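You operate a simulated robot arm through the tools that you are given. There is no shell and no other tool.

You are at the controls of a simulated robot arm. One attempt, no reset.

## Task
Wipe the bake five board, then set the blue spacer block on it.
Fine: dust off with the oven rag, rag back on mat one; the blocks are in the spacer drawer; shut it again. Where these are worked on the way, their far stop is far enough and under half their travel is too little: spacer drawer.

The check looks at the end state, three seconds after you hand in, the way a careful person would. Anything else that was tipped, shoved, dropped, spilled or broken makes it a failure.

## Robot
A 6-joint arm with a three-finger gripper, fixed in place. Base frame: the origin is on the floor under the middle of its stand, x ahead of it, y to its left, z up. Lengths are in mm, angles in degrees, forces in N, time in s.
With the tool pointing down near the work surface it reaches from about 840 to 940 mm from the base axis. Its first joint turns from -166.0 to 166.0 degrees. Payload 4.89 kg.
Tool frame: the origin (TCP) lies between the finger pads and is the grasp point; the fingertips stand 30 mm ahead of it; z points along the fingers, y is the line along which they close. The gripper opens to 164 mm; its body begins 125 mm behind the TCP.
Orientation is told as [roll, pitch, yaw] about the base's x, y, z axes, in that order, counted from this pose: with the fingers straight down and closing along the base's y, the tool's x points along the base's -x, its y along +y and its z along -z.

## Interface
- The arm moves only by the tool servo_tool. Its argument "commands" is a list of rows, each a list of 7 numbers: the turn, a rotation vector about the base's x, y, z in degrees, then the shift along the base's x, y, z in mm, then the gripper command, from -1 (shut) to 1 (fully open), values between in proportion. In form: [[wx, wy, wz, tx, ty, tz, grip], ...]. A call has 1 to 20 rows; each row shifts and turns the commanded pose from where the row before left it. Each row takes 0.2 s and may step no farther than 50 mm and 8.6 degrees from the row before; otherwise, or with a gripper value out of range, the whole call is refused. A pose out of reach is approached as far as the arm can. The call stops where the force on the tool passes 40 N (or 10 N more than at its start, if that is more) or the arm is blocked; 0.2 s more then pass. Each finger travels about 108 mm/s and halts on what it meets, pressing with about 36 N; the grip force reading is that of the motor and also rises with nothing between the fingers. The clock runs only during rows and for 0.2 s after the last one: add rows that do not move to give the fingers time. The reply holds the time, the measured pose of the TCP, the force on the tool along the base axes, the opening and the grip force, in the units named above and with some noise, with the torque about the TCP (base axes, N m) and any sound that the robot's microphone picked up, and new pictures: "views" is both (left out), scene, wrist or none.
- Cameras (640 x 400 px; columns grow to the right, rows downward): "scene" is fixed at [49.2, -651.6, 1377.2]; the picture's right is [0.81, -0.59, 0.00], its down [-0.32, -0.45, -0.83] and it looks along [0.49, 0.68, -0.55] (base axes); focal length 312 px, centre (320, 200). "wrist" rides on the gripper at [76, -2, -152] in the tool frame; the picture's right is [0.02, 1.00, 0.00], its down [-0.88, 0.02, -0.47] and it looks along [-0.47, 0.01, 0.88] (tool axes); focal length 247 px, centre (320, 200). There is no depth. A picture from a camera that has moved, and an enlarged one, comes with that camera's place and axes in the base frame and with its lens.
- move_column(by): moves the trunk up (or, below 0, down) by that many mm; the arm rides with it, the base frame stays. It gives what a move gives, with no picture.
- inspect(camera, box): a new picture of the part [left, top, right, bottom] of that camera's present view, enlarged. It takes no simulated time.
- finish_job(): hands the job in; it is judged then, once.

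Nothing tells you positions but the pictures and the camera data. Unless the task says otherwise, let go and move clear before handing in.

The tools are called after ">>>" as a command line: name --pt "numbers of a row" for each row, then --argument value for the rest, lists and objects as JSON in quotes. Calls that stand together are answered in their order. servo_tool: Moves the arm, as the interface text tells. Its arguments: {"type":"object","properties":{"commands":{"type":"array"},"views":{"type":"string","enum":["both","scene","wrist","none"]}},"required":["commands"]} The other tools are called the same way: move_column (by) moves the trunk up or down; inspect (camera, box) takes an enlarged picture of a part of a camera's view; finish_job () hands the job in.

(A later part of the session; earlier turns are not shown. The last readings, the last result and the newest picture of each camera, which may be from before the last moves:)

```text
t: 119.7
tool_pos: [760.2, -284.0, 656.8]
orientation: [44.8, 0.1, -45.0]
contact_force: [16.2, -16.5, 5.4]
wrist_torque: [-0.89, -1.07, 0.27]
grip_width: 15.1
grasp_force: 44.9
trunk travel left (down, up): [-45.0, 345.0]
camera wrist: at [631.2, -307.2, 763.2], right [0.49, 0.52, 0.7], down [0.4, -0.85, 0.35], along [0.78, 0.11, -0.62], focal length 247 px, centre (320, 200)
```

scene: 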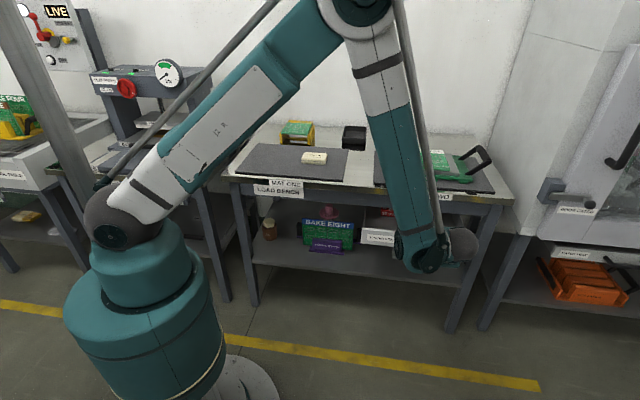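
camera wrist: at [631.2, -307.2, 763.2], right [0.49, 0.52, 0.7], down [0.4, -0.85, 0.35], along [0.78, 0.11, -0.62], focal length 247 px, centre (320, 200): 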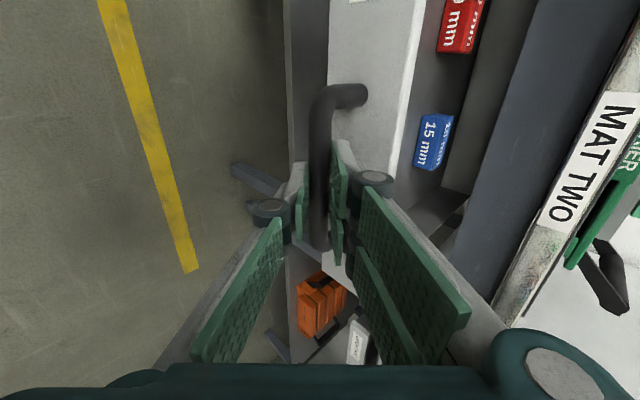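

>>> servo_tool --pt "0 0 0 -1.5 -2.6 -0.2 -1" --pt "0 0 0 -5 -5 0 -1" --pt "0 0 0 -5 -5 0 -1" --pt "0 0 0 -5 -5 0 -1" --pt "0 0 0 -5 -5 0 -1" --pt "0 0 0 0 0 0 -1" --views "both"

```text
t: 121.1
tool_pos: [739.7, -305.6, 656.9]
orientation: [44.7, 0.1, -44.8]
contact_force: [16.9, -16.1, 11.2]
wrist_torque: [-0.69, -0.92, 0.42]
grip_width: 15.1
grasp_force: 45.4
trunk travel left (down, up): [-45.0, 345.0]
camera wrist: at [609.3, -329.1, 763.2], right [0.49, 0.52, 0.7], down [0.4, -0.85, 0.35], along [0.78, 0.11, -0.62], focal length 247 px, centre (320, 200)
```

scene: 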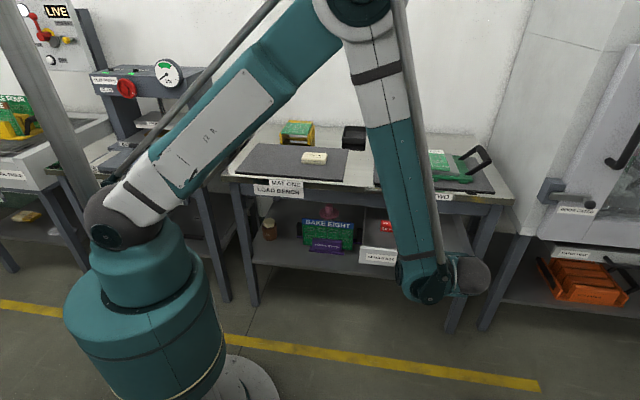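
wrist: 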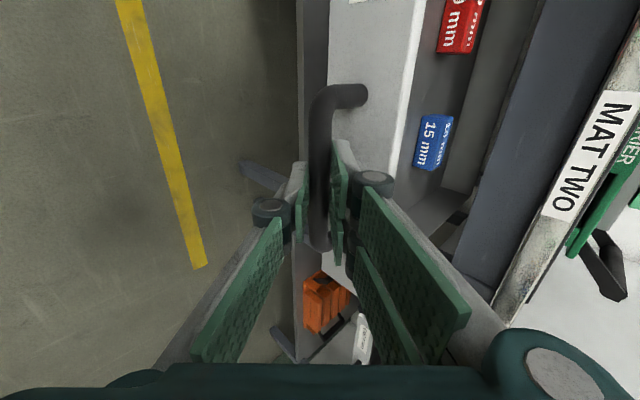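

About 202 mm out and still moving. Continuing in smaller steps with a slight sideways correction until it meets its stop.

>>> servo_tool --pt "0 0 0 -2.1 -3.5 -0.3 -1" --pt "0 0 0 -3.5 -3.5 0 -1" --pt "0 0 0 -3.5 -3.5 0 -1" --pt "0 0 0 -3.5 -3.5 0 -1" --pt "0 0 0 0 0 0 -1" --views "none"

>>> inspect --camera "scene" --box '[340, 190, 480, 290]'

```text
t: 122.3
tool_pos: [726.1, -319.8, 656.7]
orientation: [44.8, 0.2, -44.8]
contact_force: [-0.8, 1.7, 8.6]
wrist_torque: [-0.35, -0.51, 1.0]
grip_width: 15.1
grasp_force: 45.7
trunk travel left (down, up): [-45.0, 345.0]
```

```text
4.00 times, centred on (410, 240) of scene
camera zoom: at [49.2, -651.6, 1377.2], right [0.81, -0.59, 0.0], down [-0.32, -0.45, -0.83], along [0.49, 0.68, -0.55], focal length 1248 px, centre (-40, 40)
```

zoom: 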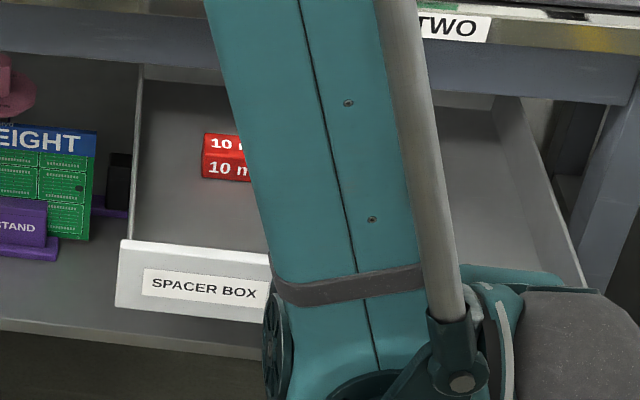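

>>> servo_tool --pt "0 0 0 -3.5 -3.5 -0.2 -1" --pt "0 0 0 -3.5 -3.5 0 -1" --pt "0 0 0 -3.5 -3.5 0 -1" --pt "0 0 0 -3.5 -3.5 0 -1" --pt "0 0 0 0 0 0 -1" --views "none"

>>> servo_tool --pt "0 0 0 -3.5 -3.5 0 -1" --pt "0 0 0 -3.5 -3.5 0 -1" --pt "0 0 0 -3.5 -3.5 0 -1" --pt "0 0 0 0 0 0 -1" --views "wrist"

```text
t: 123.5
tool_pos: [712.5, -332.6, 656.3]
orientation: [44.9, 0.1, -44.9]
contact_force: [-9.5, 9.7, 16.9]
wrist_torque: [-0.4, -0.75, 0.79]
grip_width: 15.0
grasp_force: 44.7
trunk travel left (down, up): [-45.0, 345.0]
```

```text
t: 124.5
tool_pos: [701.4, -343.5, 656.9]
orientation: [44.8, 0.1, -44.9]
contact_force: [-13.2, 13.1, 11.9]
wrist_torque: [-0.07, -0.22, 1.4]
grip_width: 14.8
grasp_force: 44.7
trunk travel left (down, up): [-45.0, 345.0]
camera wrist: at [571.5, -367.1, 763.1], right [0.49, 0.52, 0.7], down [0.4, -0.85, 0.35], along [0.78, 0.11, -0.62], focal length 247 px, centre (320, 200)
```

wrist: 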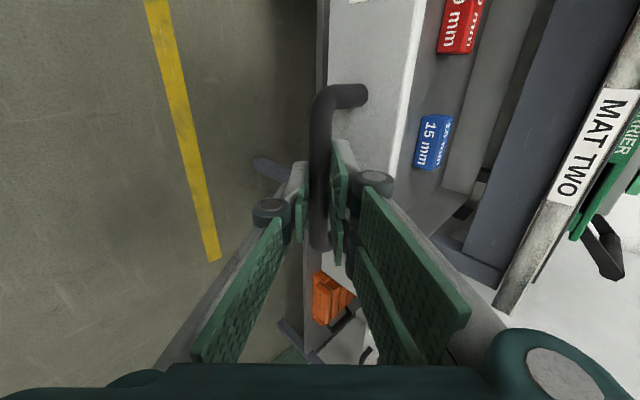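

About 256 mm out and no stop yet. The block is around n ≈ 460–480, so pulling further gives more room from the bench edge. Continuing with a small correction.

>>> servo_tool --pt "0 0 0 -3.9 -3.1 -0.2 -1" --pt "0 0 0 -3.5 -3.5 0 -1" --pt "0 0 0 -3.5 -3.5 0 -1" --pt "0 0 0 0 0 0 -1" --views "none"

>>> servo_tool --pt "0 0 0 -3.5 -3.5 0 -1" --pt "0 0 0 -3.5 -3.5 0 -1" --pt "0 0 0 -3.5 -3.5 0 -1" --pt "0 0 0 0 0 0 -1" --views "none"

```text
t: 125.5
tool_pos: [691.3, -353.3, 656.5]
orientation: [44.8, 0.0, -44.9]
contact_force: [-9.5, 10.6, 14.4]
wrist_torque: [-0.57, -0.87, 0.57]
grip_width: 15.0
grasp_force: 45.1
trunk travel left (down, up): [-45.0, 345.0]
```

```text
t: 126.3
tool_pos: [684.8, -360.9, 655.4]
orientation: [44.9, 0.1, -44.6]
contact_force: [11.7, 12.0, 1.8]
wrist_torque: [-0.49, -0.61, 0.35]
grip_width: 15.6
grasp_force: 45.0
trunk travel left (down, up): [-45.0, 345.0]
stopped in row 3: the force on the tool passed its limit at 50 N (the readings are from after the stop); the commanded pose is now the measured one
```

The drawer hit its far stop after about 280 mm. I'll release the handle and back out along the tool axis.

>>> servo_tool --pt "0 0 0 0 0 0 -0.8" --pt "0 0 0 0 0 0 -0.56" --pt "0 0 0 0 0 0 -0.5" --pt "0 0 0 0 0 0 -0.5" --views "none"

>>> servo_tool --pt "0 0 0 -4 -4 5.66 -0.5" --pt "0 0 0 -4 -4 5.66 -0.5" --pt "0 0 0 -5 -5 7.07 -0.5" --pt "0 0 0 -5 -5 7.07 -0.5" --pt "0 0 0 -5 -5 7.07 -0.5" --pt "0 0 0 0 0 0 -0.5" --views "both"

```text
t: 127.3
tool_pos: [684.9, -360.5, 655.8]
orientation: [45.0, 0.1, -44.8]
contact_force: [-0.5, -1.0, 0.0]
wrist_torque: [0.01, -0.02, 0.01]
grip_width: 40.8
grasp_force: 0.0
trunk travel left (down, up): [-45.0, 345.0]
```

```text
t: 128.7
tool_pos: [661.9, -387.0, 688.6]
orientation: [45.0, 0.0, -44.9]
contact_force: [0.0, -0.2, -0.4]
wrist_torque: [0.01, -0.02, 0.03]
grip_width: 41.1
grasp_force: 0.0
trunk travel left (down, up): [-45.0, 345.0]
camera wrist: at [531.0, -408.6, 795.4], right [0.48, 0.52, 0.71], down [0.4, -0.85, 0.35], along [0.78, 0.12, -0.62], focal length 247 px, centre (320, 200)
```

scene: 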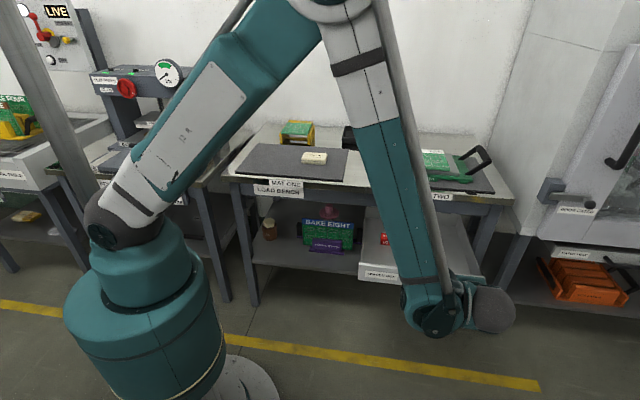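
wrist: 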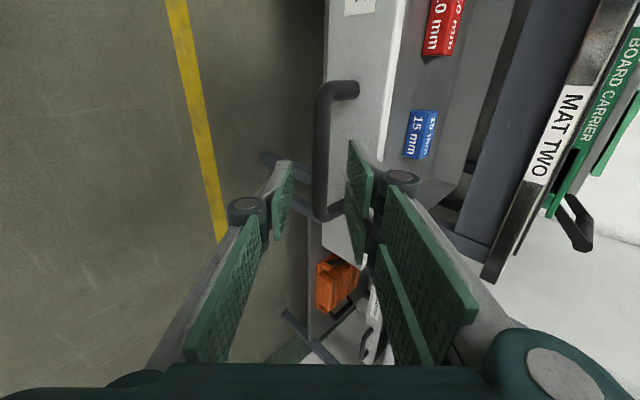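

Clear of the handle. Next I rise, straighten the tool to vertical and move over the open drawer for a look inside.

>>> servo_tool --pt "0 0 0 0 0 40 -0.5" --pt "0 0 0 0 0 40 -0.5" --pt "0 0 0 0 0 40 -0.3" --pt "0 0 0 0 0 40 0" --pt "-3.98 3.98 0 14 14 6 0" --pt "-3.98 3.98 0 14 14 6 0" --pt "-3.98 3.98 0 14 14 6 0" --pt "-3.98 3.98 0 14 14 6 0" --pt "-3.98 3.98 0 14 14 6 0" --pt "-3.98 3.98 0 14 14 6 0" --pt "-3.98 3.98 0 14 14 6 0" --pt "-3.98 3.98 0 14 14 6 0" --pt "0 0 0 0 0 0 0" --views "both"

```text
t: 131.5
tool_pos: [773.6, -273.2, 897.3]
orientation: [0.0, 0.1, -44.9]
contact_force: [0.0, -0.2, 0.3]
wrist_torque: [0.14, -0.05, 0.0]
grip_width: 81.9
grasp_force: 0.1
trunk travel left (down, up): [-45.0, 345.0]
camera wrist: at [719.1, -220.2, 1049.5], right [0.69, 0.72, 0.0], down [0.64, -0.61, 0.47], along [0.34, -0.33, -0.88], focal length 247 px, centre (320, 200)
```

scene: 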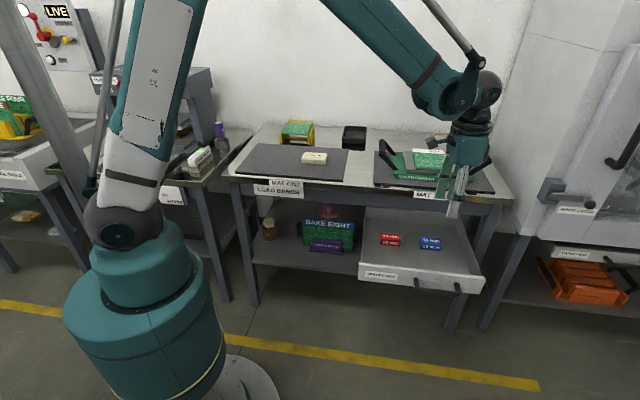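
wrist: 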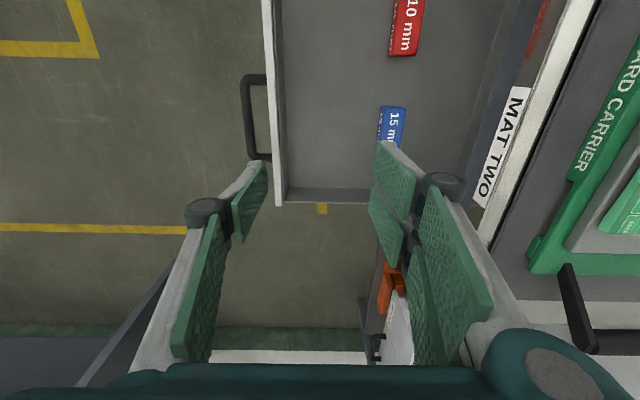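

>>> inspect --camera "scene" --box '[350, 200, 490, 300]'

>>> inspect --camera "scene" --box '[375, 225, 455, 260]'

>>> inspect --camera "wrist" --box '[340, 0, 460, 160]'

```text
4.00 times, centred on (420, 250) of scene
camera zoom: at [49.2, -651.6, 1377.2], right [0.81, -0.59, 0.0], down [-0.32, -0.45, -0.83], along [0.49, 0.68, -0.55], focal length 1248 px, centre (-80, 0)
```

zoom: 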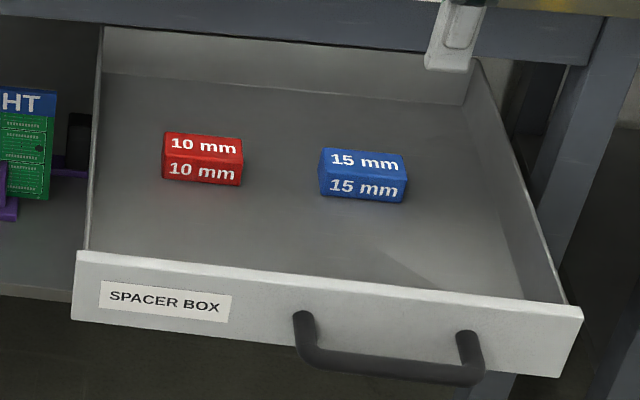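

```text
8.00 times, centred on (415, 242) of scene
camera zoom: at [49.2, -651.6, 1377.2], right [0.81, -0.59, 0.0], down [-0.32, -0.45, -0.83], along [0.49, 0.68, -0.55], focal length 2497 px, centre (-440, -140)
```

zoom: 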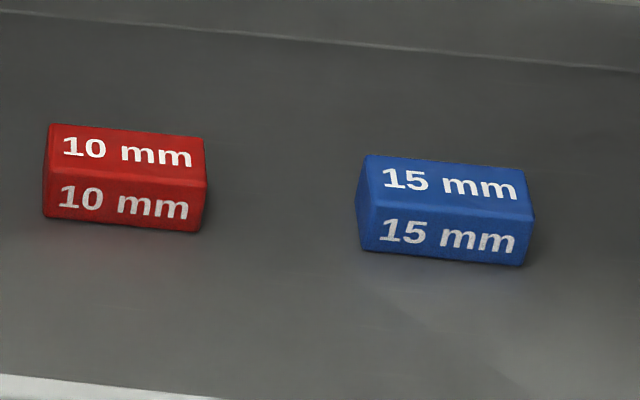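

```text
2.50 times, centred on (400, 80) of wrist
camera zoom: at [719.1, -220.2, 1049.5], right [0.69, 0.72, 0.0], down [0.64, -0.61, 0.47], along [0.34, -0.33, -0.88], focal length 617 px, centre (120, 500)
```

zoom: 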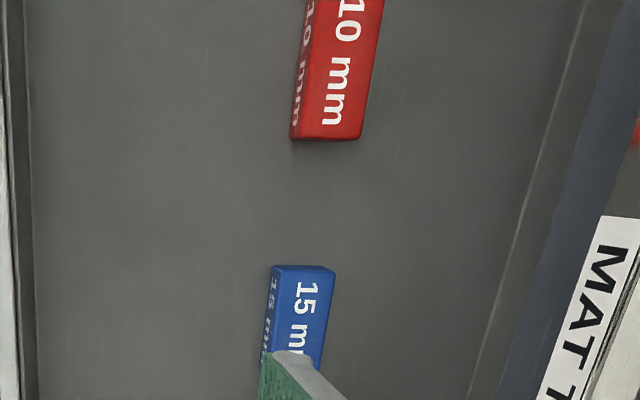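

The drawer holds only a red 10 mm and a blue 15 mm block. I'll turn the gripper back to yaw 45°, so it closes along the block's long axis with the camera on the robot side, and view the blue block from above.

>>> servo_tool --pt "0 0 8.18 3 2 0 0.2" --pt "0 0 8.18 3 2 0 0.3" --pt "0 0 8.18 3 2 0 0.34" --pt "0 0 8.18 3 2 0 0.34" --pt "0 0 8.18 3 2 0 0.34" --pt "0 0 8.18 3 2 0 0.34" --pt "0 0 8.18 3 2 0 0.34" --pt "0 0 8.18 3 2 0 0.34" --pt "0 0 8.18 3 2 0 0.34" --pt "0 0 8.18 3 2 0 0.34" --pt "0 0 8.2 3 2 0 0.34" --pt "0 0 0 0 0 0 0.34" --views "both"

>>> inspect --camera "wrist" --box '[220, 60, 460, 240]'

```text
t: 134.1
tool_pos: [807.5, -249.7, 896.9]
orientation: [0.0, 0.3, 45.3]
contact_force: [-1.1, -0.8, 0.1]
wrist_torque: [0.03, -0.03, 0.0]
grip_width: 109.9
grasp_force: 0.1
trunk travel left (down, up): [-45.0, 345.0]
camera wrist: at [754.9, -305.2, 1049.1], right [-0.72, 0.69, 0.0], down [0.61, 0.64, 0.47], along [0.32, 0.34, -0.88], focal length 247 px, centre (320, 200)
```

scene: 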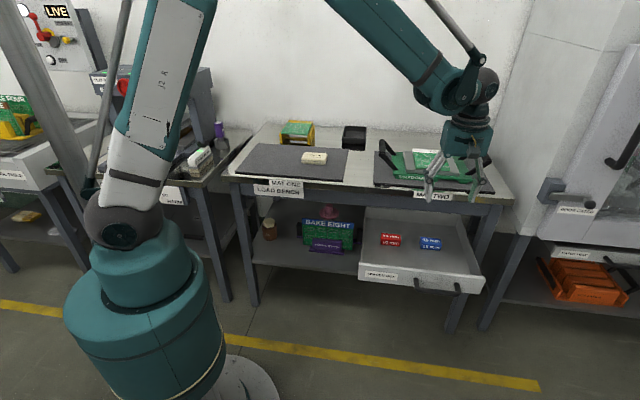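
wrist: 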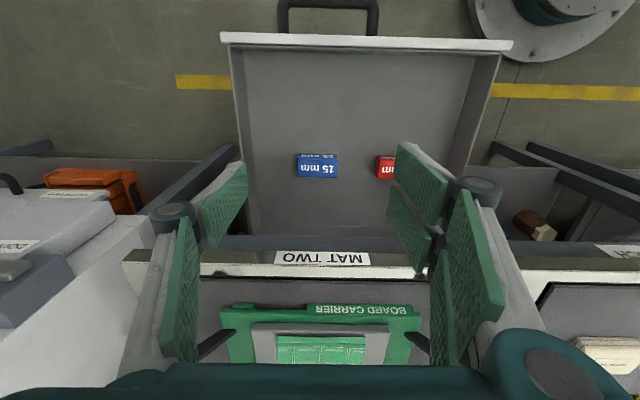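

```text
2.22 times, centred on (340, 150) of wrist
camera zoom: at [754.9, -305.2, 1049.1], right [-0.72, 0.69, 0.0], down [0.61, 0.64, 0.47], along [0.32, 0.34, -0.88], focal length 549 px, centre (276, 311)
```

zoom: 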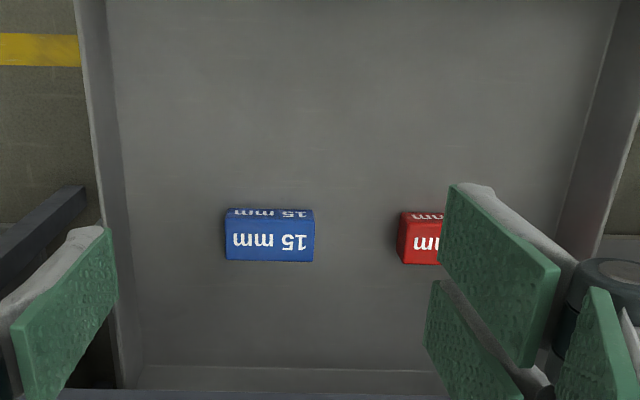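

The blue block is centred near (862, -198.5), with its top at about z 643 and the drawer floor at about z 619, about 69 × 36 × 24 mm. I'll descend to just above it.

>>> servo_tool --pt "0 0 0 13.6 12.8 0 0.17" --pt "0 0 0 13.6 12.8 0 0.17" --pt "0 0 0 13.6 12.8 0 0.17" --pt "0 0 0 13.7 12.8 0 0.17" --pt "0 -0.15 -0.15 0 0 -40 0.17" --pt "0 -0.15 -0.15 0 0 -40 0.17" --pt "0 0 0 0 0 -40 0.17" --pt "0 0 0 0 0 -40 0.17" --pt "0 0 0 0 0 -30 0.17" --pt "0 0 0 0 0 -12 0.17" --pt "0 0 0 0 0 0 0.17" --views "both"

>>> inspect --camera "wrist" --box '[200, 80, 440, 260]'

>>> inspect --camera "scene" --box '[370, 180, 490, 270]'

```text
t: 136.5
tool_pos: [860.6, -199.8, 695.7]
orientation: [-0.2, 0.1, 44.8]
contact_force: [0.2, 0.0, -0.7]
wrist_torque: [-0.01, -0.03, 0.02]
grip_width: 95.7
grasp_force: 0.0
trunk travel left (down, up): [-45.0, 345.0]
camera wrist: at [808.3, -254.2, 847.0], right [-0.72, 0.69, 0.0], down [0.61, 0.64, 0.47], along [0.33, 0.34, -0.88], focal length 247 px, centre (320, 200)
```

scene: 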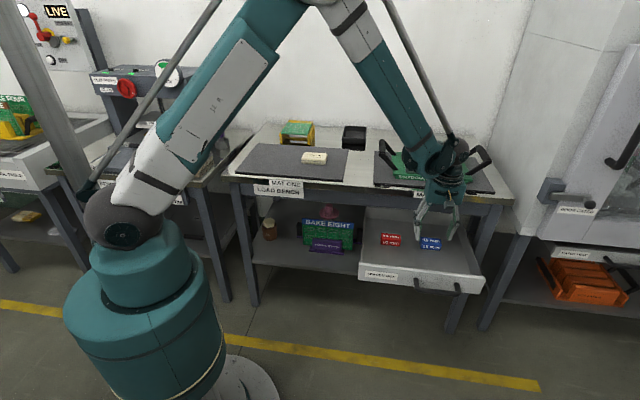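
wrist: 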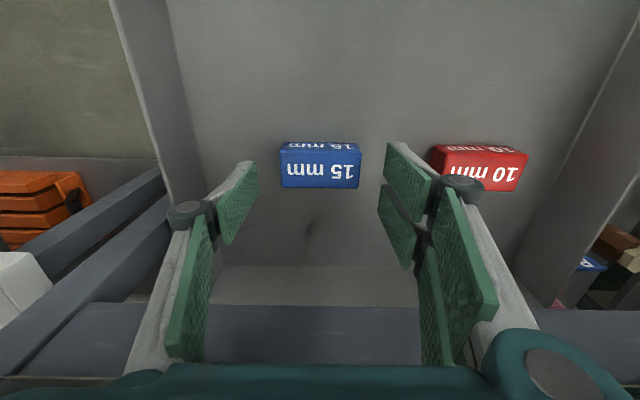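

```text
2.22 times, centred on (320, 170) of wrist
camera zoom: at [808.3, -254.2, 847.0], right [-0.72, 0.69, 0.0], down [0.61, 0.64, 0.47], along [0.33, 0.34, -0.88], focal length 549 px, centre (320, 267)
```

zoom: 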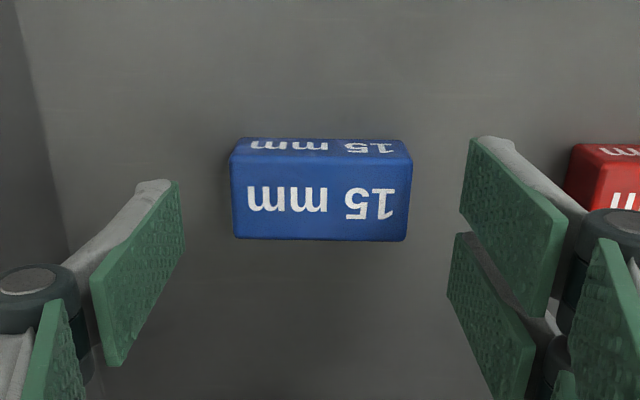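

```text
4.44 times, centred on (430, 225) of scene
camera zoom: at [49.2, -651.6, 1377.2], right [0.81, -0.59, 0.0], down [-0.32, -0.45, -0.83], along [0.49, 0.68, -0.55], focal length 1387 px, centre (-169, 89)
```

zoom: 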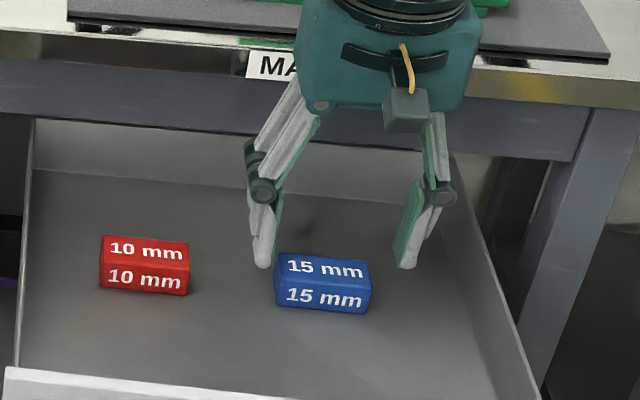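

Well aligned. I'll tilt the tool 5° so the palm leans away from the bench edge, which doesn't affect the closing direction, then descend around the block.

>>> servo_tool --pt "1.77 -1.77 0 0 0 0 0.17" --pt "1.77 -1.77 0 0 0 0 0.17" --pt "0 0 0 0 0 -12 0.17" --pt "0 0 0 0 0 -12 0.17" --pt "0 0 0 0 0 -8 0.17" --pt "0 0 0 0 0 0 0.17" --views "both"

>>> inspect --camera "wrist" --box '[200, 80, 440, 260]'

>>> inspect --camera "scene" --box '[370, 180, 490, 270]'

```text
t: 137.9
tool_pos: [859.8, -199.7, 662.5]
orientation: [-0.2, -5.0, 44.9]
contact_force: [0.7, 0.4, 0.6]
wrist_torque: [0.0, 0.0, -0.01]
grip_width: 96.0
grasp_force: 0.1
trunk travel left (down, up): [-45.0, 345.0]
camera wrist: at [798.6, -263.2, 808.0], right [-0.72, 0.69, -0.01], down [0.58, 0.6, 0.55], along [0.38, 0.39, -0.84], focal length 247 px, centre (320, 200)
```

scene: 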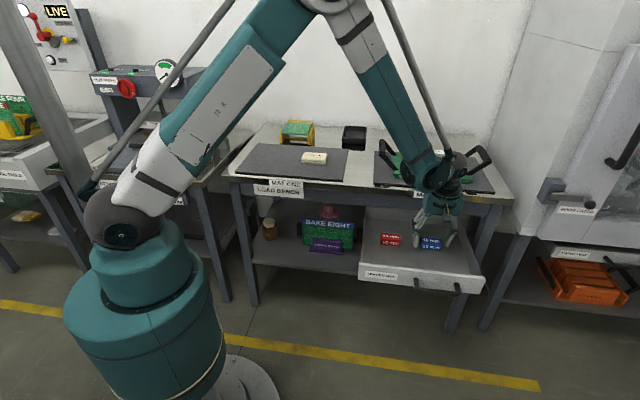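
wrist: 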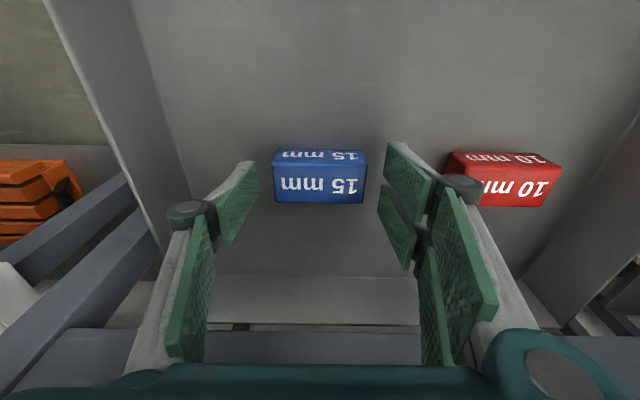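

```text
2.22 times, centred on (320, 170) of wrist
camera zoom: at [798.6, -263.2, 808.0], right [-0.72, 0.69, -0.01], down [0.58, 0.6, 0.55], along [0.38, 0.39, -0.84], focal length 549 px, centre (320, 267)
```

zoom: 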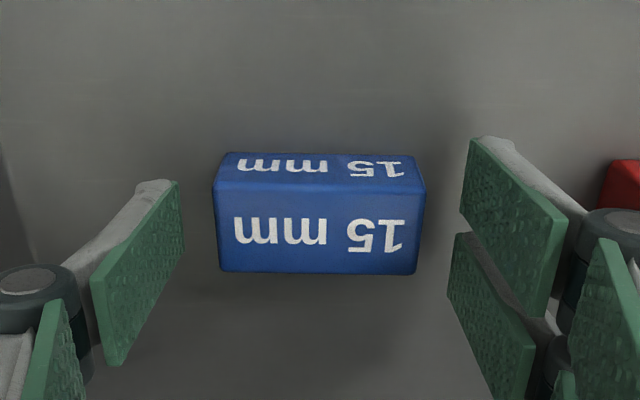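

```text
4.44 times, centred on (430, 225) of scene
camera zoom: at [49.2, -651.6, 1377.2], right [0.81, -0.59, 0.0], down [-0.32, -0.45, -0.83], along [0.49, 0.68, -0.55], focal length 1387 px, centre (-169, 89)
```

zoom: 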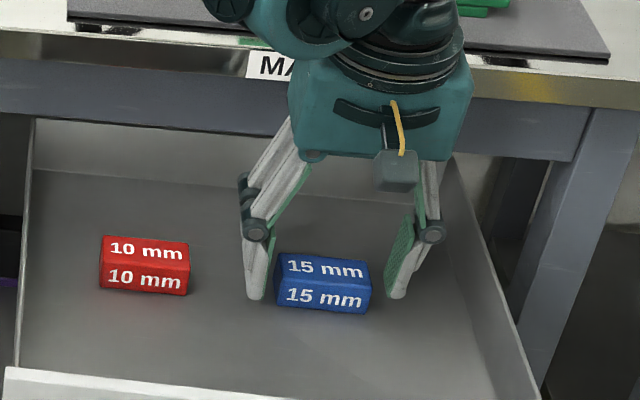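

>>> servo_tool --pt "0 0 0 0 0 -4 0.17" --pt "0 0 0 0 0 -3 0.17" --pt "0 0 0 0 0 0 0.17" --views "none"

>>> servo_tool --pt "0 0 0 0 0 0 0.0" --pt "0 0 0 0 0 0 -0.1" --pt "0 0 0 0 0 0 -0.3" --pt "0 0 0 0 0 0 -1" --pt "0 0 0 0 0 0 -1" --pt "0 0 0 0 0 0 -1" --views "wrist"

>>> inspect --camera "scene" --box '[370, 180, 490, 270]'

```text
t: 138.7
tool_pos: [861.2, -198.2, 656.4]
orientation: [-0.3, -5.0, 44.8]
contact_force: [-0.1, -0.4, 0.3]
wrist_torque: [0.02, -0.01, 0.01]
grip_width: 96.1
grasp_force: 0.0
trunk travel left (down, up): [-45.0, 345.0]
```

```text
t: 140.1
tool_pos: [861.6, -198.7, 656.2]
orientation: [-0.1, -5.0, 44.9]
contact_force: [-1.0, 0.7, 1.2]
wrist_torque: [-0.03, -0.04, 0.02]
grip_width: 69.6
grasp_force: 35.8
trunk travel left (down, up): [-45.0, 345.0]
camera wrist: at [798.9, -262.8, 801.2], right [-0.72, 0.69, -0.01], down [0.58, 0.6, 0.55], along [0.38, 0.39, -0.84], focal length 247 px, centre (320, 200)
```

wrist: 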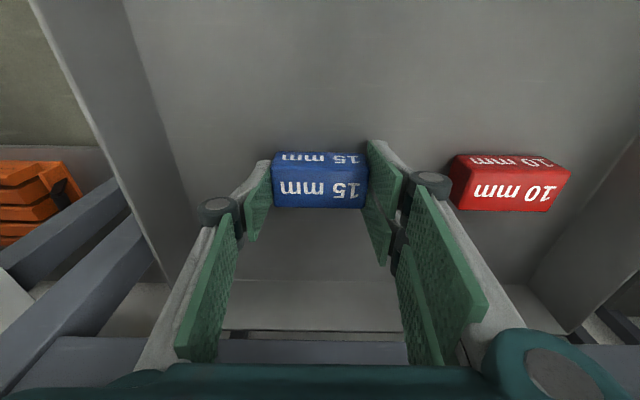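

```text
4.44 times, centred on (430, 225) of scene
camera zoom: at [49.2, -651.6, 1377.2], right [0.81, -0.59, 0.0], down [-0.32, -0.45, -0.83], along [0.49, 0.68, -0.55], focal length 1387 px, centre (-169, 89)
```

zoom: 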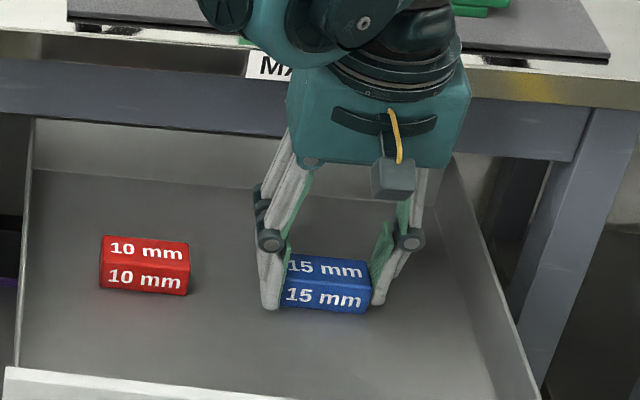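

Gripped at 69.6 mm. Slow test lift.

>>> servo_tool --pt "0 0 0 0 0 2 -1" --pt "0 0 0 0 0 3 -1" --pt "0 0 0 0 0 4 -1" --pt "0 0 0 0 0 5 -1" --pt "0 0 0 0 0 6 -1" --pt "0 0 0 0 0 0 -1" --views "wrist"

>>> inspect --camera "scene" --box '[370, 180, 490, 270]'

```text
t: 141.5
tool_pos: [861.0, -199.5, 675.9]
orientation: [-0.2, -5.1, 44.8]
contact_force: [0.5, 0.5, -1.0]
wrist_torque: [-0.03, -0.01, 0.01]
grip_width: 69.2
grasp_force: 36.2
trunk travel left (down, up): [-45.0, 345.0]
camera wrist: at [798.9, -263.3, 820.9], right [-0.72, 0.69, -0.01], down [0.58, 0.6, 0.55], along [0.38, 0.39, -0.84], focal length 247 px, centre (320, 200)
```

wrist: 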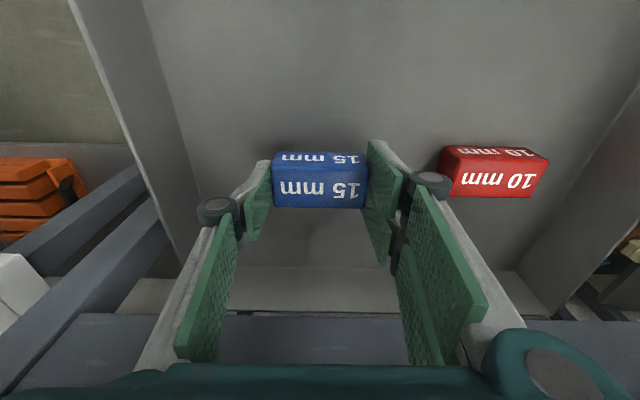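

```text
4.44 times, centred on (430, 225) of scene
camera zoom: at [49.2, -651.6, 1377.2], right [0.81, -0.59, 0.0], down [-0.32, -0.45, -0.83], along [0.49, 0.68, -0.55], focal length 1387 px, centre (-169, 89)
```

zoom: 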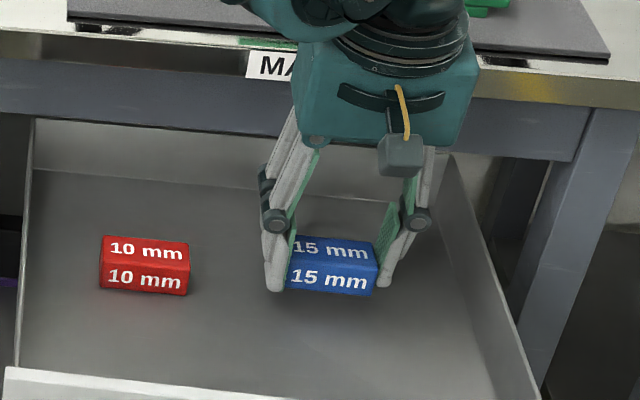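

The block is held firmly. Lifting it well clear.

>>> servo_tool --pt "0 0 0 0 0 6 -1" --pt "0 0 0 0 0 10 -1" --pt "0 0 0 0 0 14 -1" --pt "0 0 0 0 0 16 -1" --pt "0 0 0 0 0 16 -1" --pt "0 0 0 0 0 16 -1" --pt "0 0 0 0 0 16 -1" --pt "0 0 0 0 0 16 -1" --pt "0 0 0 0 0 16 -1" --pt "0 0 0 0 0 16 -1" --pt "0 0 0 0 0 16 -1" --pt "0 0 0 0 0 16 -1" --pt "0 0 0 0 0 16 -1" --pt "0 0 0 0 0 16 -1" --pt "0 0 0 0 0 16 -1" --pt "0 0 0 0 0 16 -1" --pt "0 0 0 0 0 10 -1" --pt "0 0 0 0 0 6 -1" --pt "0 0 0 0 0 0 -1" --views "both"

```text
t: 145.5
tool_pos: [861.4, -198.6, 930.4]
orientation: [-0.1, -4.9, 44.8]
contact_force: [-0.4, 0.0, -1.4]
wrist_torque: [0.03, 0.0, 0.0]
grip_width: 69.3
grasp_force: 36.2
trunk travel left (down, up): [-45.0, 345.0]
camera wrist: at [798.8, -263.4, 1075.0], right [-0.72, 0.69, -0.01], down [0.58, 0.6, 0.55], along [0.38, 0.39, -0.84], focal length 247 px, centre (320, 200)
```

scene: 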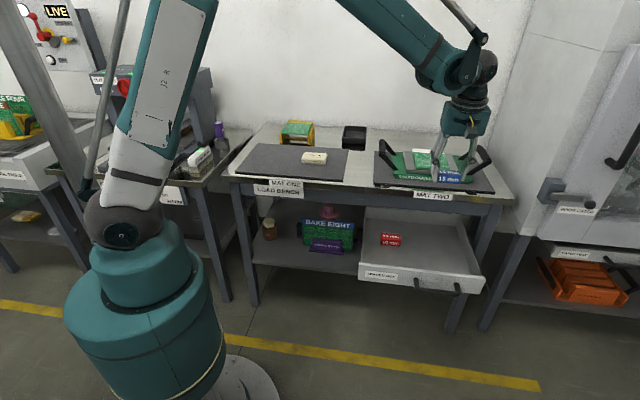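
wrist: 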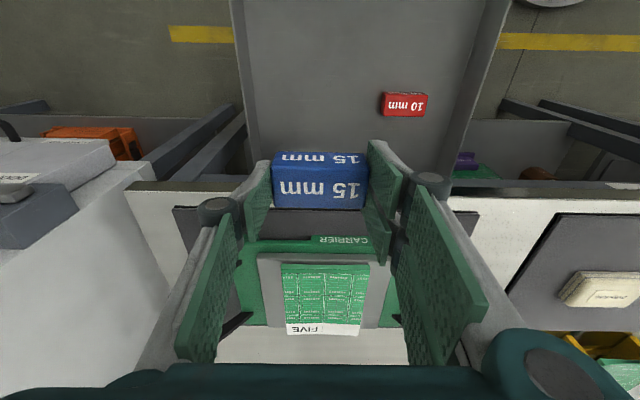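

Carrying the block over to the centre of the board.

>>> servo_tool --pt "0 0 0 3.4 3.7 0 -1" --pt "0 0 0 6.1 6.6 0 -1" --pt "0 0 0 8.9 9.5 0 -1" --pt "0 0 0 10.9 11.7 0 -1" --pt "0 0 0 10.9 11.7 0 -1" --pt "0 0 0 10.9 11.7 0 -1" --pt "0 0 0 10.9 11.7 0 -1" --pt "0 0 0 10.9 11.7 0 -1" --pt "0 0 0 10.9 11.7 0 -1" --pt "0 0 0 10.9 11.7 0 -1" --pt "0 0 0 10.9 11.7 0 -1" --pt "0 0 0 10.9 11.7 0 -1" --pt "0 0 0 10.9 11.7 0 -1" --pt "0 0 0 10.9 11.7 0 -1" --pt "0 0 0 8.9 9.5 0 -1" --pt "0 0 0 6.8 7.3 0 -1" --pt "0 0 0 4.8 5.1 0 -1" --pt "0 0 0 3.4 3.7 0 -1" --pt "0 0 0 2 2.2 0 -1" --pt "0 0 0 0 0 0 -1" --views "both"

>>> inspect --camera "scene" --box '[380, 120, 500, 200]'

```text
t: 149.7
tool_pos: [1024.8, -22.5, 929.3]
orientation: [-0.2, -5.1, 44.8]
contact_force: [-0.1, 0.6, -0.8]
wrist_torque: [-0.05, -0.01, -0.01]
grip_width: 69.5
grasp_force: 36.1
trunk travel left (down, up): [-45.0, 345.0]
camera wrist: at [963.4, -87.1, 1074.8], right [-0.72, 0.69, -0.01], down [0.58, 0.6, 0.55], along [0.38, 0.39, -0.84], focal length 247 px, centre (320, 200)
```

scene: 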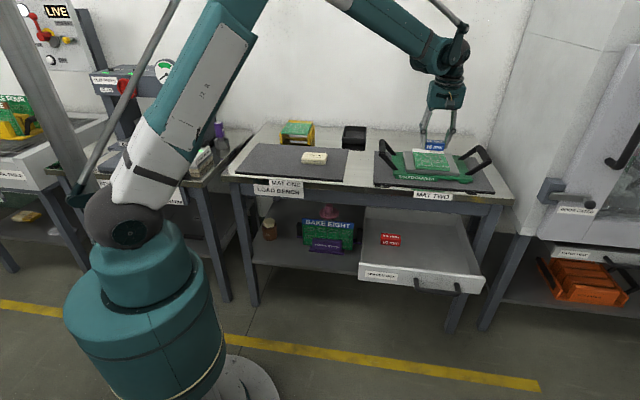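
wrist: 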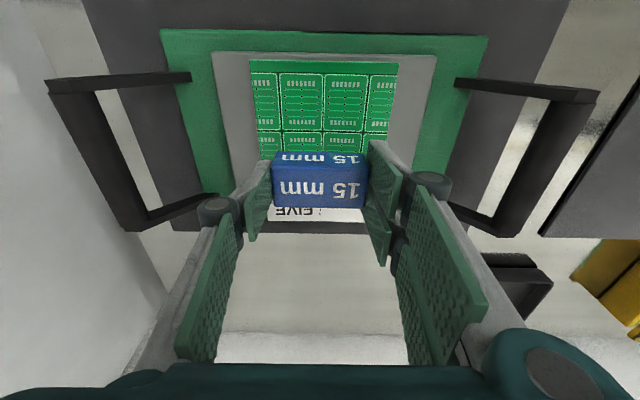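

```text
5.00 times, centred on (440, 160) of scene
camera zoom: at [49.2, -651.6, 1377.2], right [0.81, -0.59, 0.0], down [-0.32, -0.45, -0.83], along [0.49, 0.68, -0.55], focal length 1560 px, centre (-280, 400)
```

zoom: 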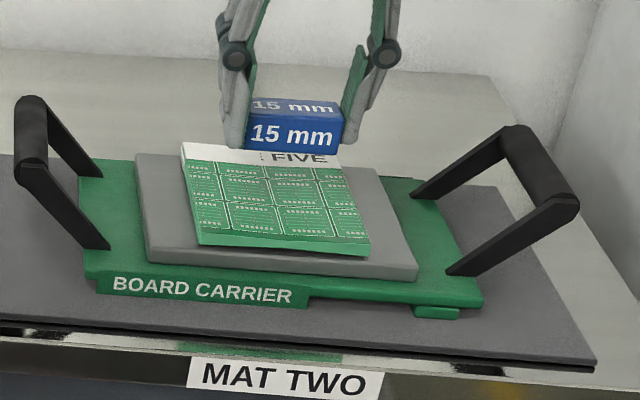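

Over the board centre. Descending, then approaching in fine steps.

>>> servo_tool --pt "0 0 0 0 0 -4 -1" --pt "0 0 0 0 0 -8 -1" --pt "0 0 0 0 0 -10 -1" --pt "0 0 0 0 0 -7 -1" --pt "0 0 0 0 0 -4 -1" --pt "0 0 0 0 0 -3 -1" --pt "0 0 0 0 0 0 -1" --views "none"

>>> inspect --camera "scene" --box '[400, 135, 480, 185]'

>>> inspect --camera "wrist" --box '[200, 30, 440, 230]'

```text
t: 151.3
tool_pos: [1025.5, -23.5, 893.9]
orientation: [-0.2, -5.0, 44.7]
contact_force: [0.7, -0.3, -3.0]
wrist_torque: [0.0, 0.01, 0.0]
grip_width: 69.1
grasp_force: 36.3
trunk travel left (down, up): [-45.0, 345.0]
```

```text
8.00 times, centred on (440, 160) of scene
camera zoom: at [49.2, -651.6, 1377.2], right [0.81, -0.59, 0.0], down [-0.32, -0.45, -0.83], along [0.49, 0.68, -0.55], focal length 2497 px, centre (-640, 520)
```

zoom: 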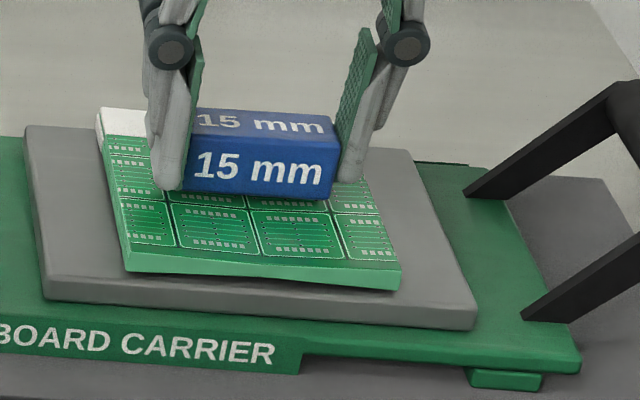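

```text
2.00 times, centred on (320, 130) of wrist
camera zoom: at [963.0, -86.9, 1038.4], right [-0.72, 0.69, -0.01], down [0.58, 0.6, 0.55], along [0.38, 0.39, -0.84], focal length 494 px, centre (320, 340)
```

zoom: 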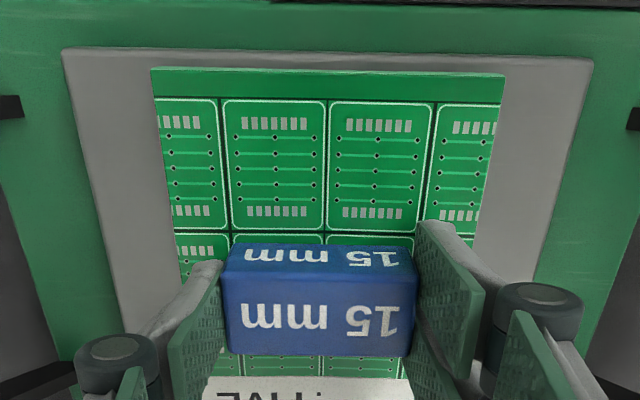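

>>> servo_tool --pt "0 0 0 0 0 -2 -1" --pt "0 0 0 0 0 -2 -1" --pt "0 0 0 0 0 -1 -1" --pt "0 0 0 0 0 0 -1" --views "none"

>>> servo_tool --pt "0 0 0 0 0 -1 -1" --pt "0 0 0 0 0 0 -1" --views "none"

>>> servo_tool --pt "0 0 0 0 0 -1 -1" --pt "0 0 0 0 0 0 -1" --views "none"

>>> inspect --camera "scene" --box '[400, 135, 480, 185]'

```text
t: 152.3
tool_pos: [1025.4, -23.1, 888.1]
orientation: [-0.2, -5.0, 44.9]
contact_force: [-0.5, 0.3, -0.3]
wrist_torque: [-0.01, 0.0, 0.0]
grip_width: 69.3
grasp_force: 35.8
trunk travel left (down, up): [-45.0, 345.0]
```

```text
t: 152.9
tool_pos: [1024.0, -22.5, 888.2]
orientation: [-0.2, -4.9, 44.7]
contact_force: [0.1, 0.5, -1.0]
wrist_torque: [-0.02, 0.01, 0.03]
grip_width: 69.6
grasp_force: 36.2
trunk travel left (down, up): [-45.0, 345.0]
```

```text
t: 153.5
tool_pos: [1024.7, -23.8, 887.2]
orientation: [-0.3, -5.0, 44.8]
contact_force: [0.5, -0.2, -1.4]
wrist_torque: [-0.04, 0.0, -0.01]
grip_width: 69.2
grasp_force: 36.0
trunk travel left (down, up): [-45.0, 345.0]
```

```text
8.00 times, centred on (440, 160) of scene
camera zoom: at [49.2, -651.6, 1377.2], right [0.81, -0.59, 0.0], down [-0.32, -0.45, -0.83], along [0.49, 0.68, -0.55], focal length 2497 px, centre (-640, 520)
```

zoom: 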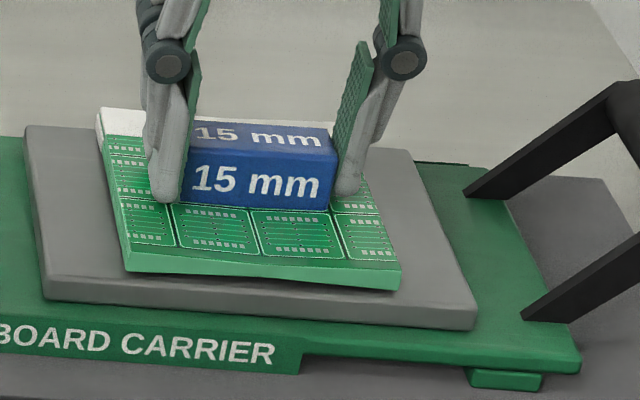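

>>> servo_tool --pt "0 0 0 0 0 -1 -1" --pt "0 0 0 0 0 0 -1" --views "none"

>>> servo_tool --pt "0 0 0 0 0 -0.8 -1" --pt "0 0 0 0 0 0 -1" --views "none"

>>> servo_tool --pt "0 0 0 0 0 -0.8 -1" --pt "0 0 0 0 0 0 -1" --views "none"

>>> servo_tool --pt "0 0 0 0 0 -0.8 -1" --pt "0 0 0 0 0 0 -1" --views "none"

>>> inspect --camera "scene" --box '[400, 135, 480, 185]'

```text
t: 154.1
tool_pos: [1024.0, -23.0, 885.8]
orientation: [-0.1, -5.0, 44.8]
contact_force: [-0.4, 0.2, -0.8]
wrist_torque: [0.0, -0.01, 0.0]
grip_width: 69.3
grasp_force: 36.4
trunk travel left (down, up): [-45.0, 345.0]
```

```text
t: 154.7
tool_pos: [1024.8, -22.6, 886.1]
orientation: [-0.1, -5.0, 44.8]
contact_force: [-0.3, 0.5, -1.0]
wrist_torque: [-0.02, 0.02, -0.02]
grip_width: 69.2
grasp_force: 35.6
trunk travel left (down, up): [-45.0, 345.0]
```

```text
t: 155.3
tool_pos: [1026.0, -22.9, 884.0]
orientation: [-0.1, -5.0, 44.8]
contact_force: [0.0, -0.3, 1.4]
wrist_torque: [0.04, 0.0, 0.05]
grip_width: 69.2
grasp_force: 36.0
trunk travel left (down, up): [-45.0, 345.0]
```

```text
t: 155.9
tool_pos: [1024.5, -22.2, 884.8]
orientation: [-0.2, -5.0, 44.9]
contact_force: [2.8, -1.6, 13.4]
wrist_torque: [0.11, 0.04, 0.0]
grip_width: 69.5
grasp_force: 35.9
trunk travel left (down, up): [-45.0, 345.0]
```

```text
8.00 times, centred on (440, 160) of scene
camera zoom: at [49.2, -651.6, 1377.2], right [0.81, -0.59, 0.0], down [-0.32, -0.45, -0.83], along [0.49, 0.68, -0.55], focal length 2497 px, centre (-640, 520)
```

zoom: 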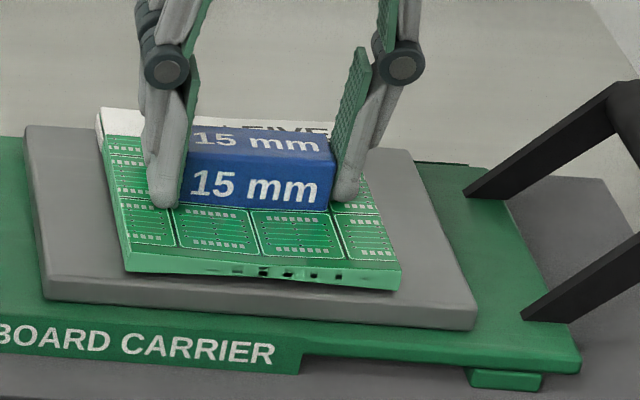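

The block is seated on the board. I'll ease off slightly and release.

>>> servo_tool --pt "0 0 0 0 0 0.5 -1" --pt "0 0 0 0 0 0 -0.1" --pt "0 0 0 0 0 0 0.05" --pt "0 0 0 0 0 0 0.12" --pt "0 0 0 0 0 0 0.12" --views "wrist"

>>> inspect --camera "scene" --box '[400, 135, 480, 185]'

```text
t: 157.1
tool_pos: [1023.9, -23.5, 883.0]
orientation: [-0.2, -5.2, 44.8]
contact_force: [0.6, 0.8, -0.6]
wrist_torque: [-0.01, 0.01, -0.01]
grip_width: 91.8
grasp_force: 0.0
trunk travel left (down, up): [-45.0, 345.0]
camera wrist: at [962.8, -86.8, 1028.8], right [-0.72, 0.69, -0.01], down [0.58, 0.6, 0.55], along [0.38, 0.39, -0.84], focal length 247 px, centre (320, 200)
```

wrist: 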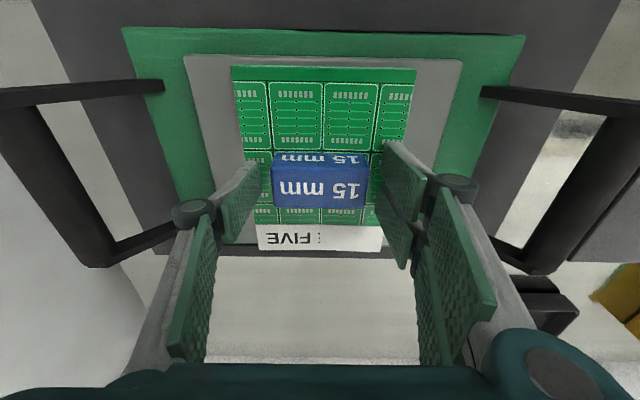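

```text
8.00 times, centred on (440, 160) of scene
camera zoom: at [49.2, -651.6, 1377.2], right [0.81, -0.59, 0.0], down [-0.32, -0.45, -0.83], along [0.49, 0.68, -0.55], focal length 2497 px, centre (-640, 520)
```

zoom: 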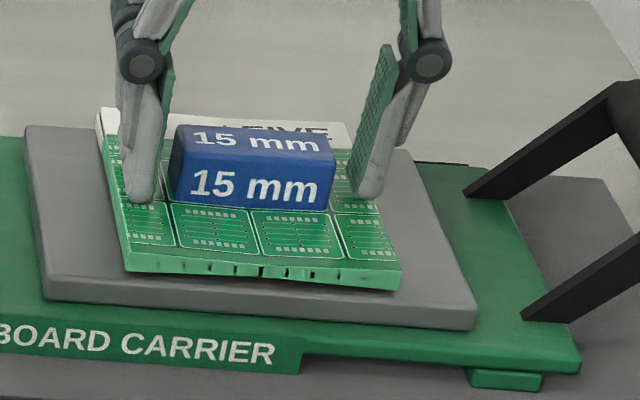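

The block is released and sitting flat on the board. Rising clear now.

>>> servo_tool --pt "0 0 0 0 0 5 0.12" --pt "0 0 0 0 0 12 0.12" --pt "0 0 0 0 0 25 0.12" --pt "0 0 0 0 0 35 0.12" --pt "0 0 0 0 0 40 0.12" --pt "0 0 0 0 0 0 0.12" --views "both"

>>> inspect --camera "scene" --box '[380, 130, 500, 200]'

```text
t: 158.5
tool_pos: [1025.3, -22.4, 1002.6]
orientation: [-0.1, -5.0, 44.8]
contact_force: [-0.2, 0.0, 0.3]
wrist_torque: [-0.01, 0.04, 0.0]
grip_width: 91.9
grasp_force: 0.1
trunk travel left (down, up): [-45.0, 345.0]
camera wrist: at [963.3, -86.4, 1147.1], right [-0.72, 0.69, -0.01], down [0.58, 0.6, 0.55], along [0.38, 0.39, -0.84], focal length 247 px, centre (320, 200)
```

scene: 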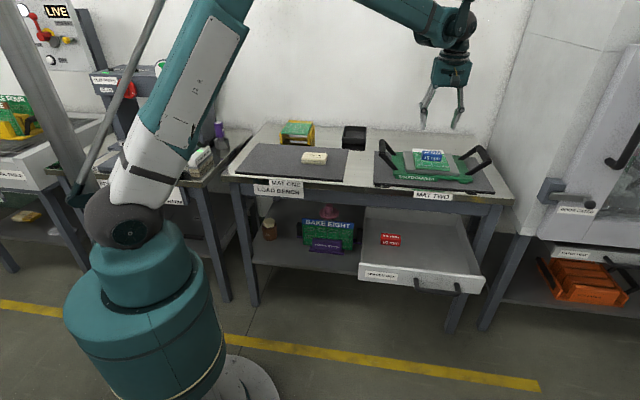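
wrist: 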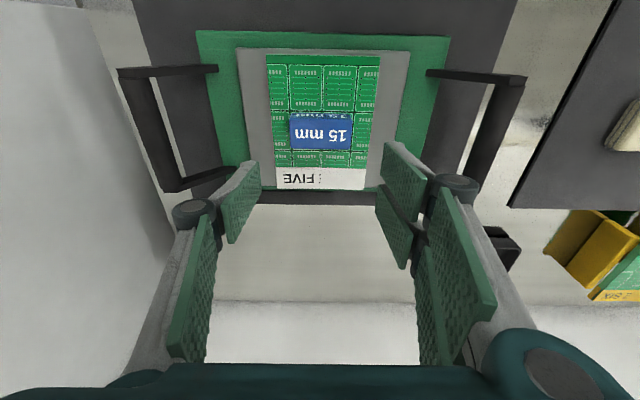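

```text
5.33 times, centred on (440, 165) of scene
camera zoom: at [49.2, -651.6, 1377.2], right [0.81, -0.59, 0.0], down [-0.32, -0.45, -0.83], along [0.49, 0.68, -0.55], focal length 1665 px, centre (-320, 387)
```

zoom: 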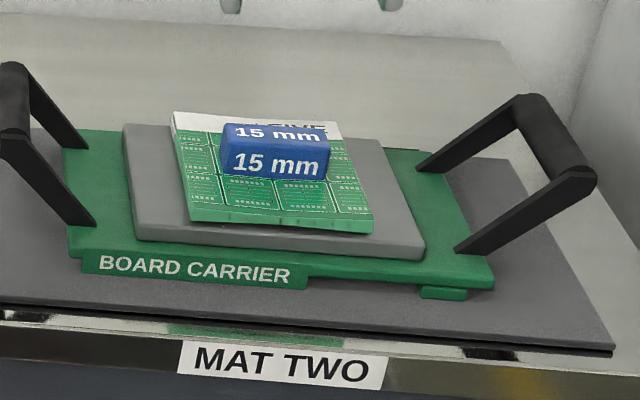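

The block is well placed. Next I'll go back to the drawer handle to close it: straighten, turn yaw to -45° and retrace the earlier path.

>>> servo_tool --pt "-3.54 3.54 0 0 0 0 0.12" --pt "0 0 -7.5 -21 -20.9 -4 0" --pt "0 0 -7.5 -21 -20.9 -4 -0.2" --pt "0 0 -7.5 -21 -20.9 -4 -0.4" --pt "0 0 -7.5 -21 -20.9 -4 -0.5" --pt "0 0 -7.5 -21 -20.9 -4 -0.5" --pt "0 0 -7.5 -21 -20.9 -4 -0.5" --pt "0 0 -7.5 -21 -20.9 -13 -0.5" --pt "0 0 -7.5 -21 -20.9 -13 -0.5" --pt "0 0 -7.5 -21 -20.9 -13 -0.5" --pt "0 0 -7.5 -21 -20.9 -13 -0.5" --pt "0 0 -7.5 -21 -20.9 -13 -0.5" --pt "0 0 -7.5 -21 -20.9 -13 -0.5" --pt "0 0 0 0 0 0 -0.5" --views "both"

```text
t: 161.5
tool_pos: [773.5, -275.1, 899.5]
orientation: [-0.1, 0.0, -45.2]
contact_force: [0.4, 1.2, -0.7]
wrist_torque: [-0.05, 0.08, 0.0]
grip_width: 41.1
grasp_force: 0.2
trunk travel left (down, up): [-45.0, 345.0]
camera wrist: at [719.2, -221.4, 1051.6], right [0.7, 0.72, 0.0], down [0.63, -0.61, 0.47], along [0.34, -0.33, -0.88], focal length 247 px, centre (320, 200)
```

scene: 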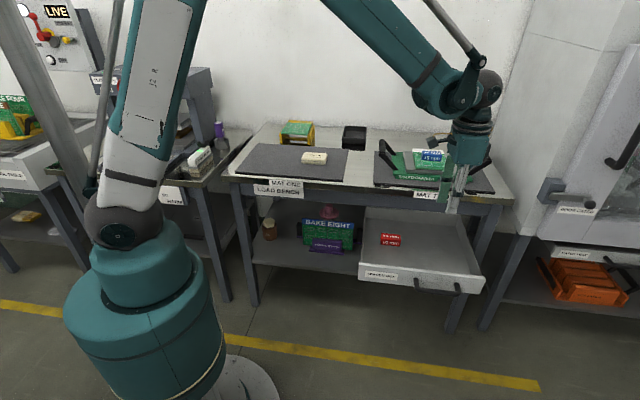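
wrist: 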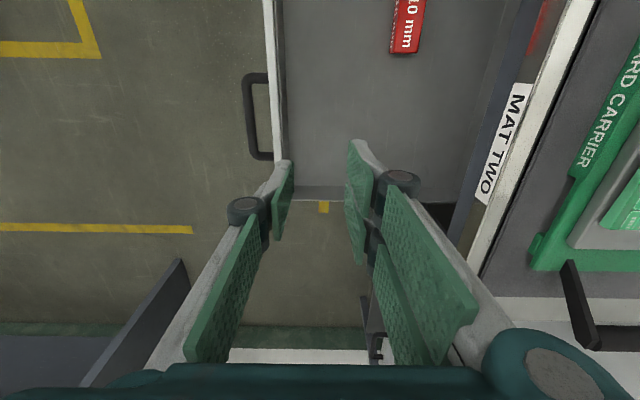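

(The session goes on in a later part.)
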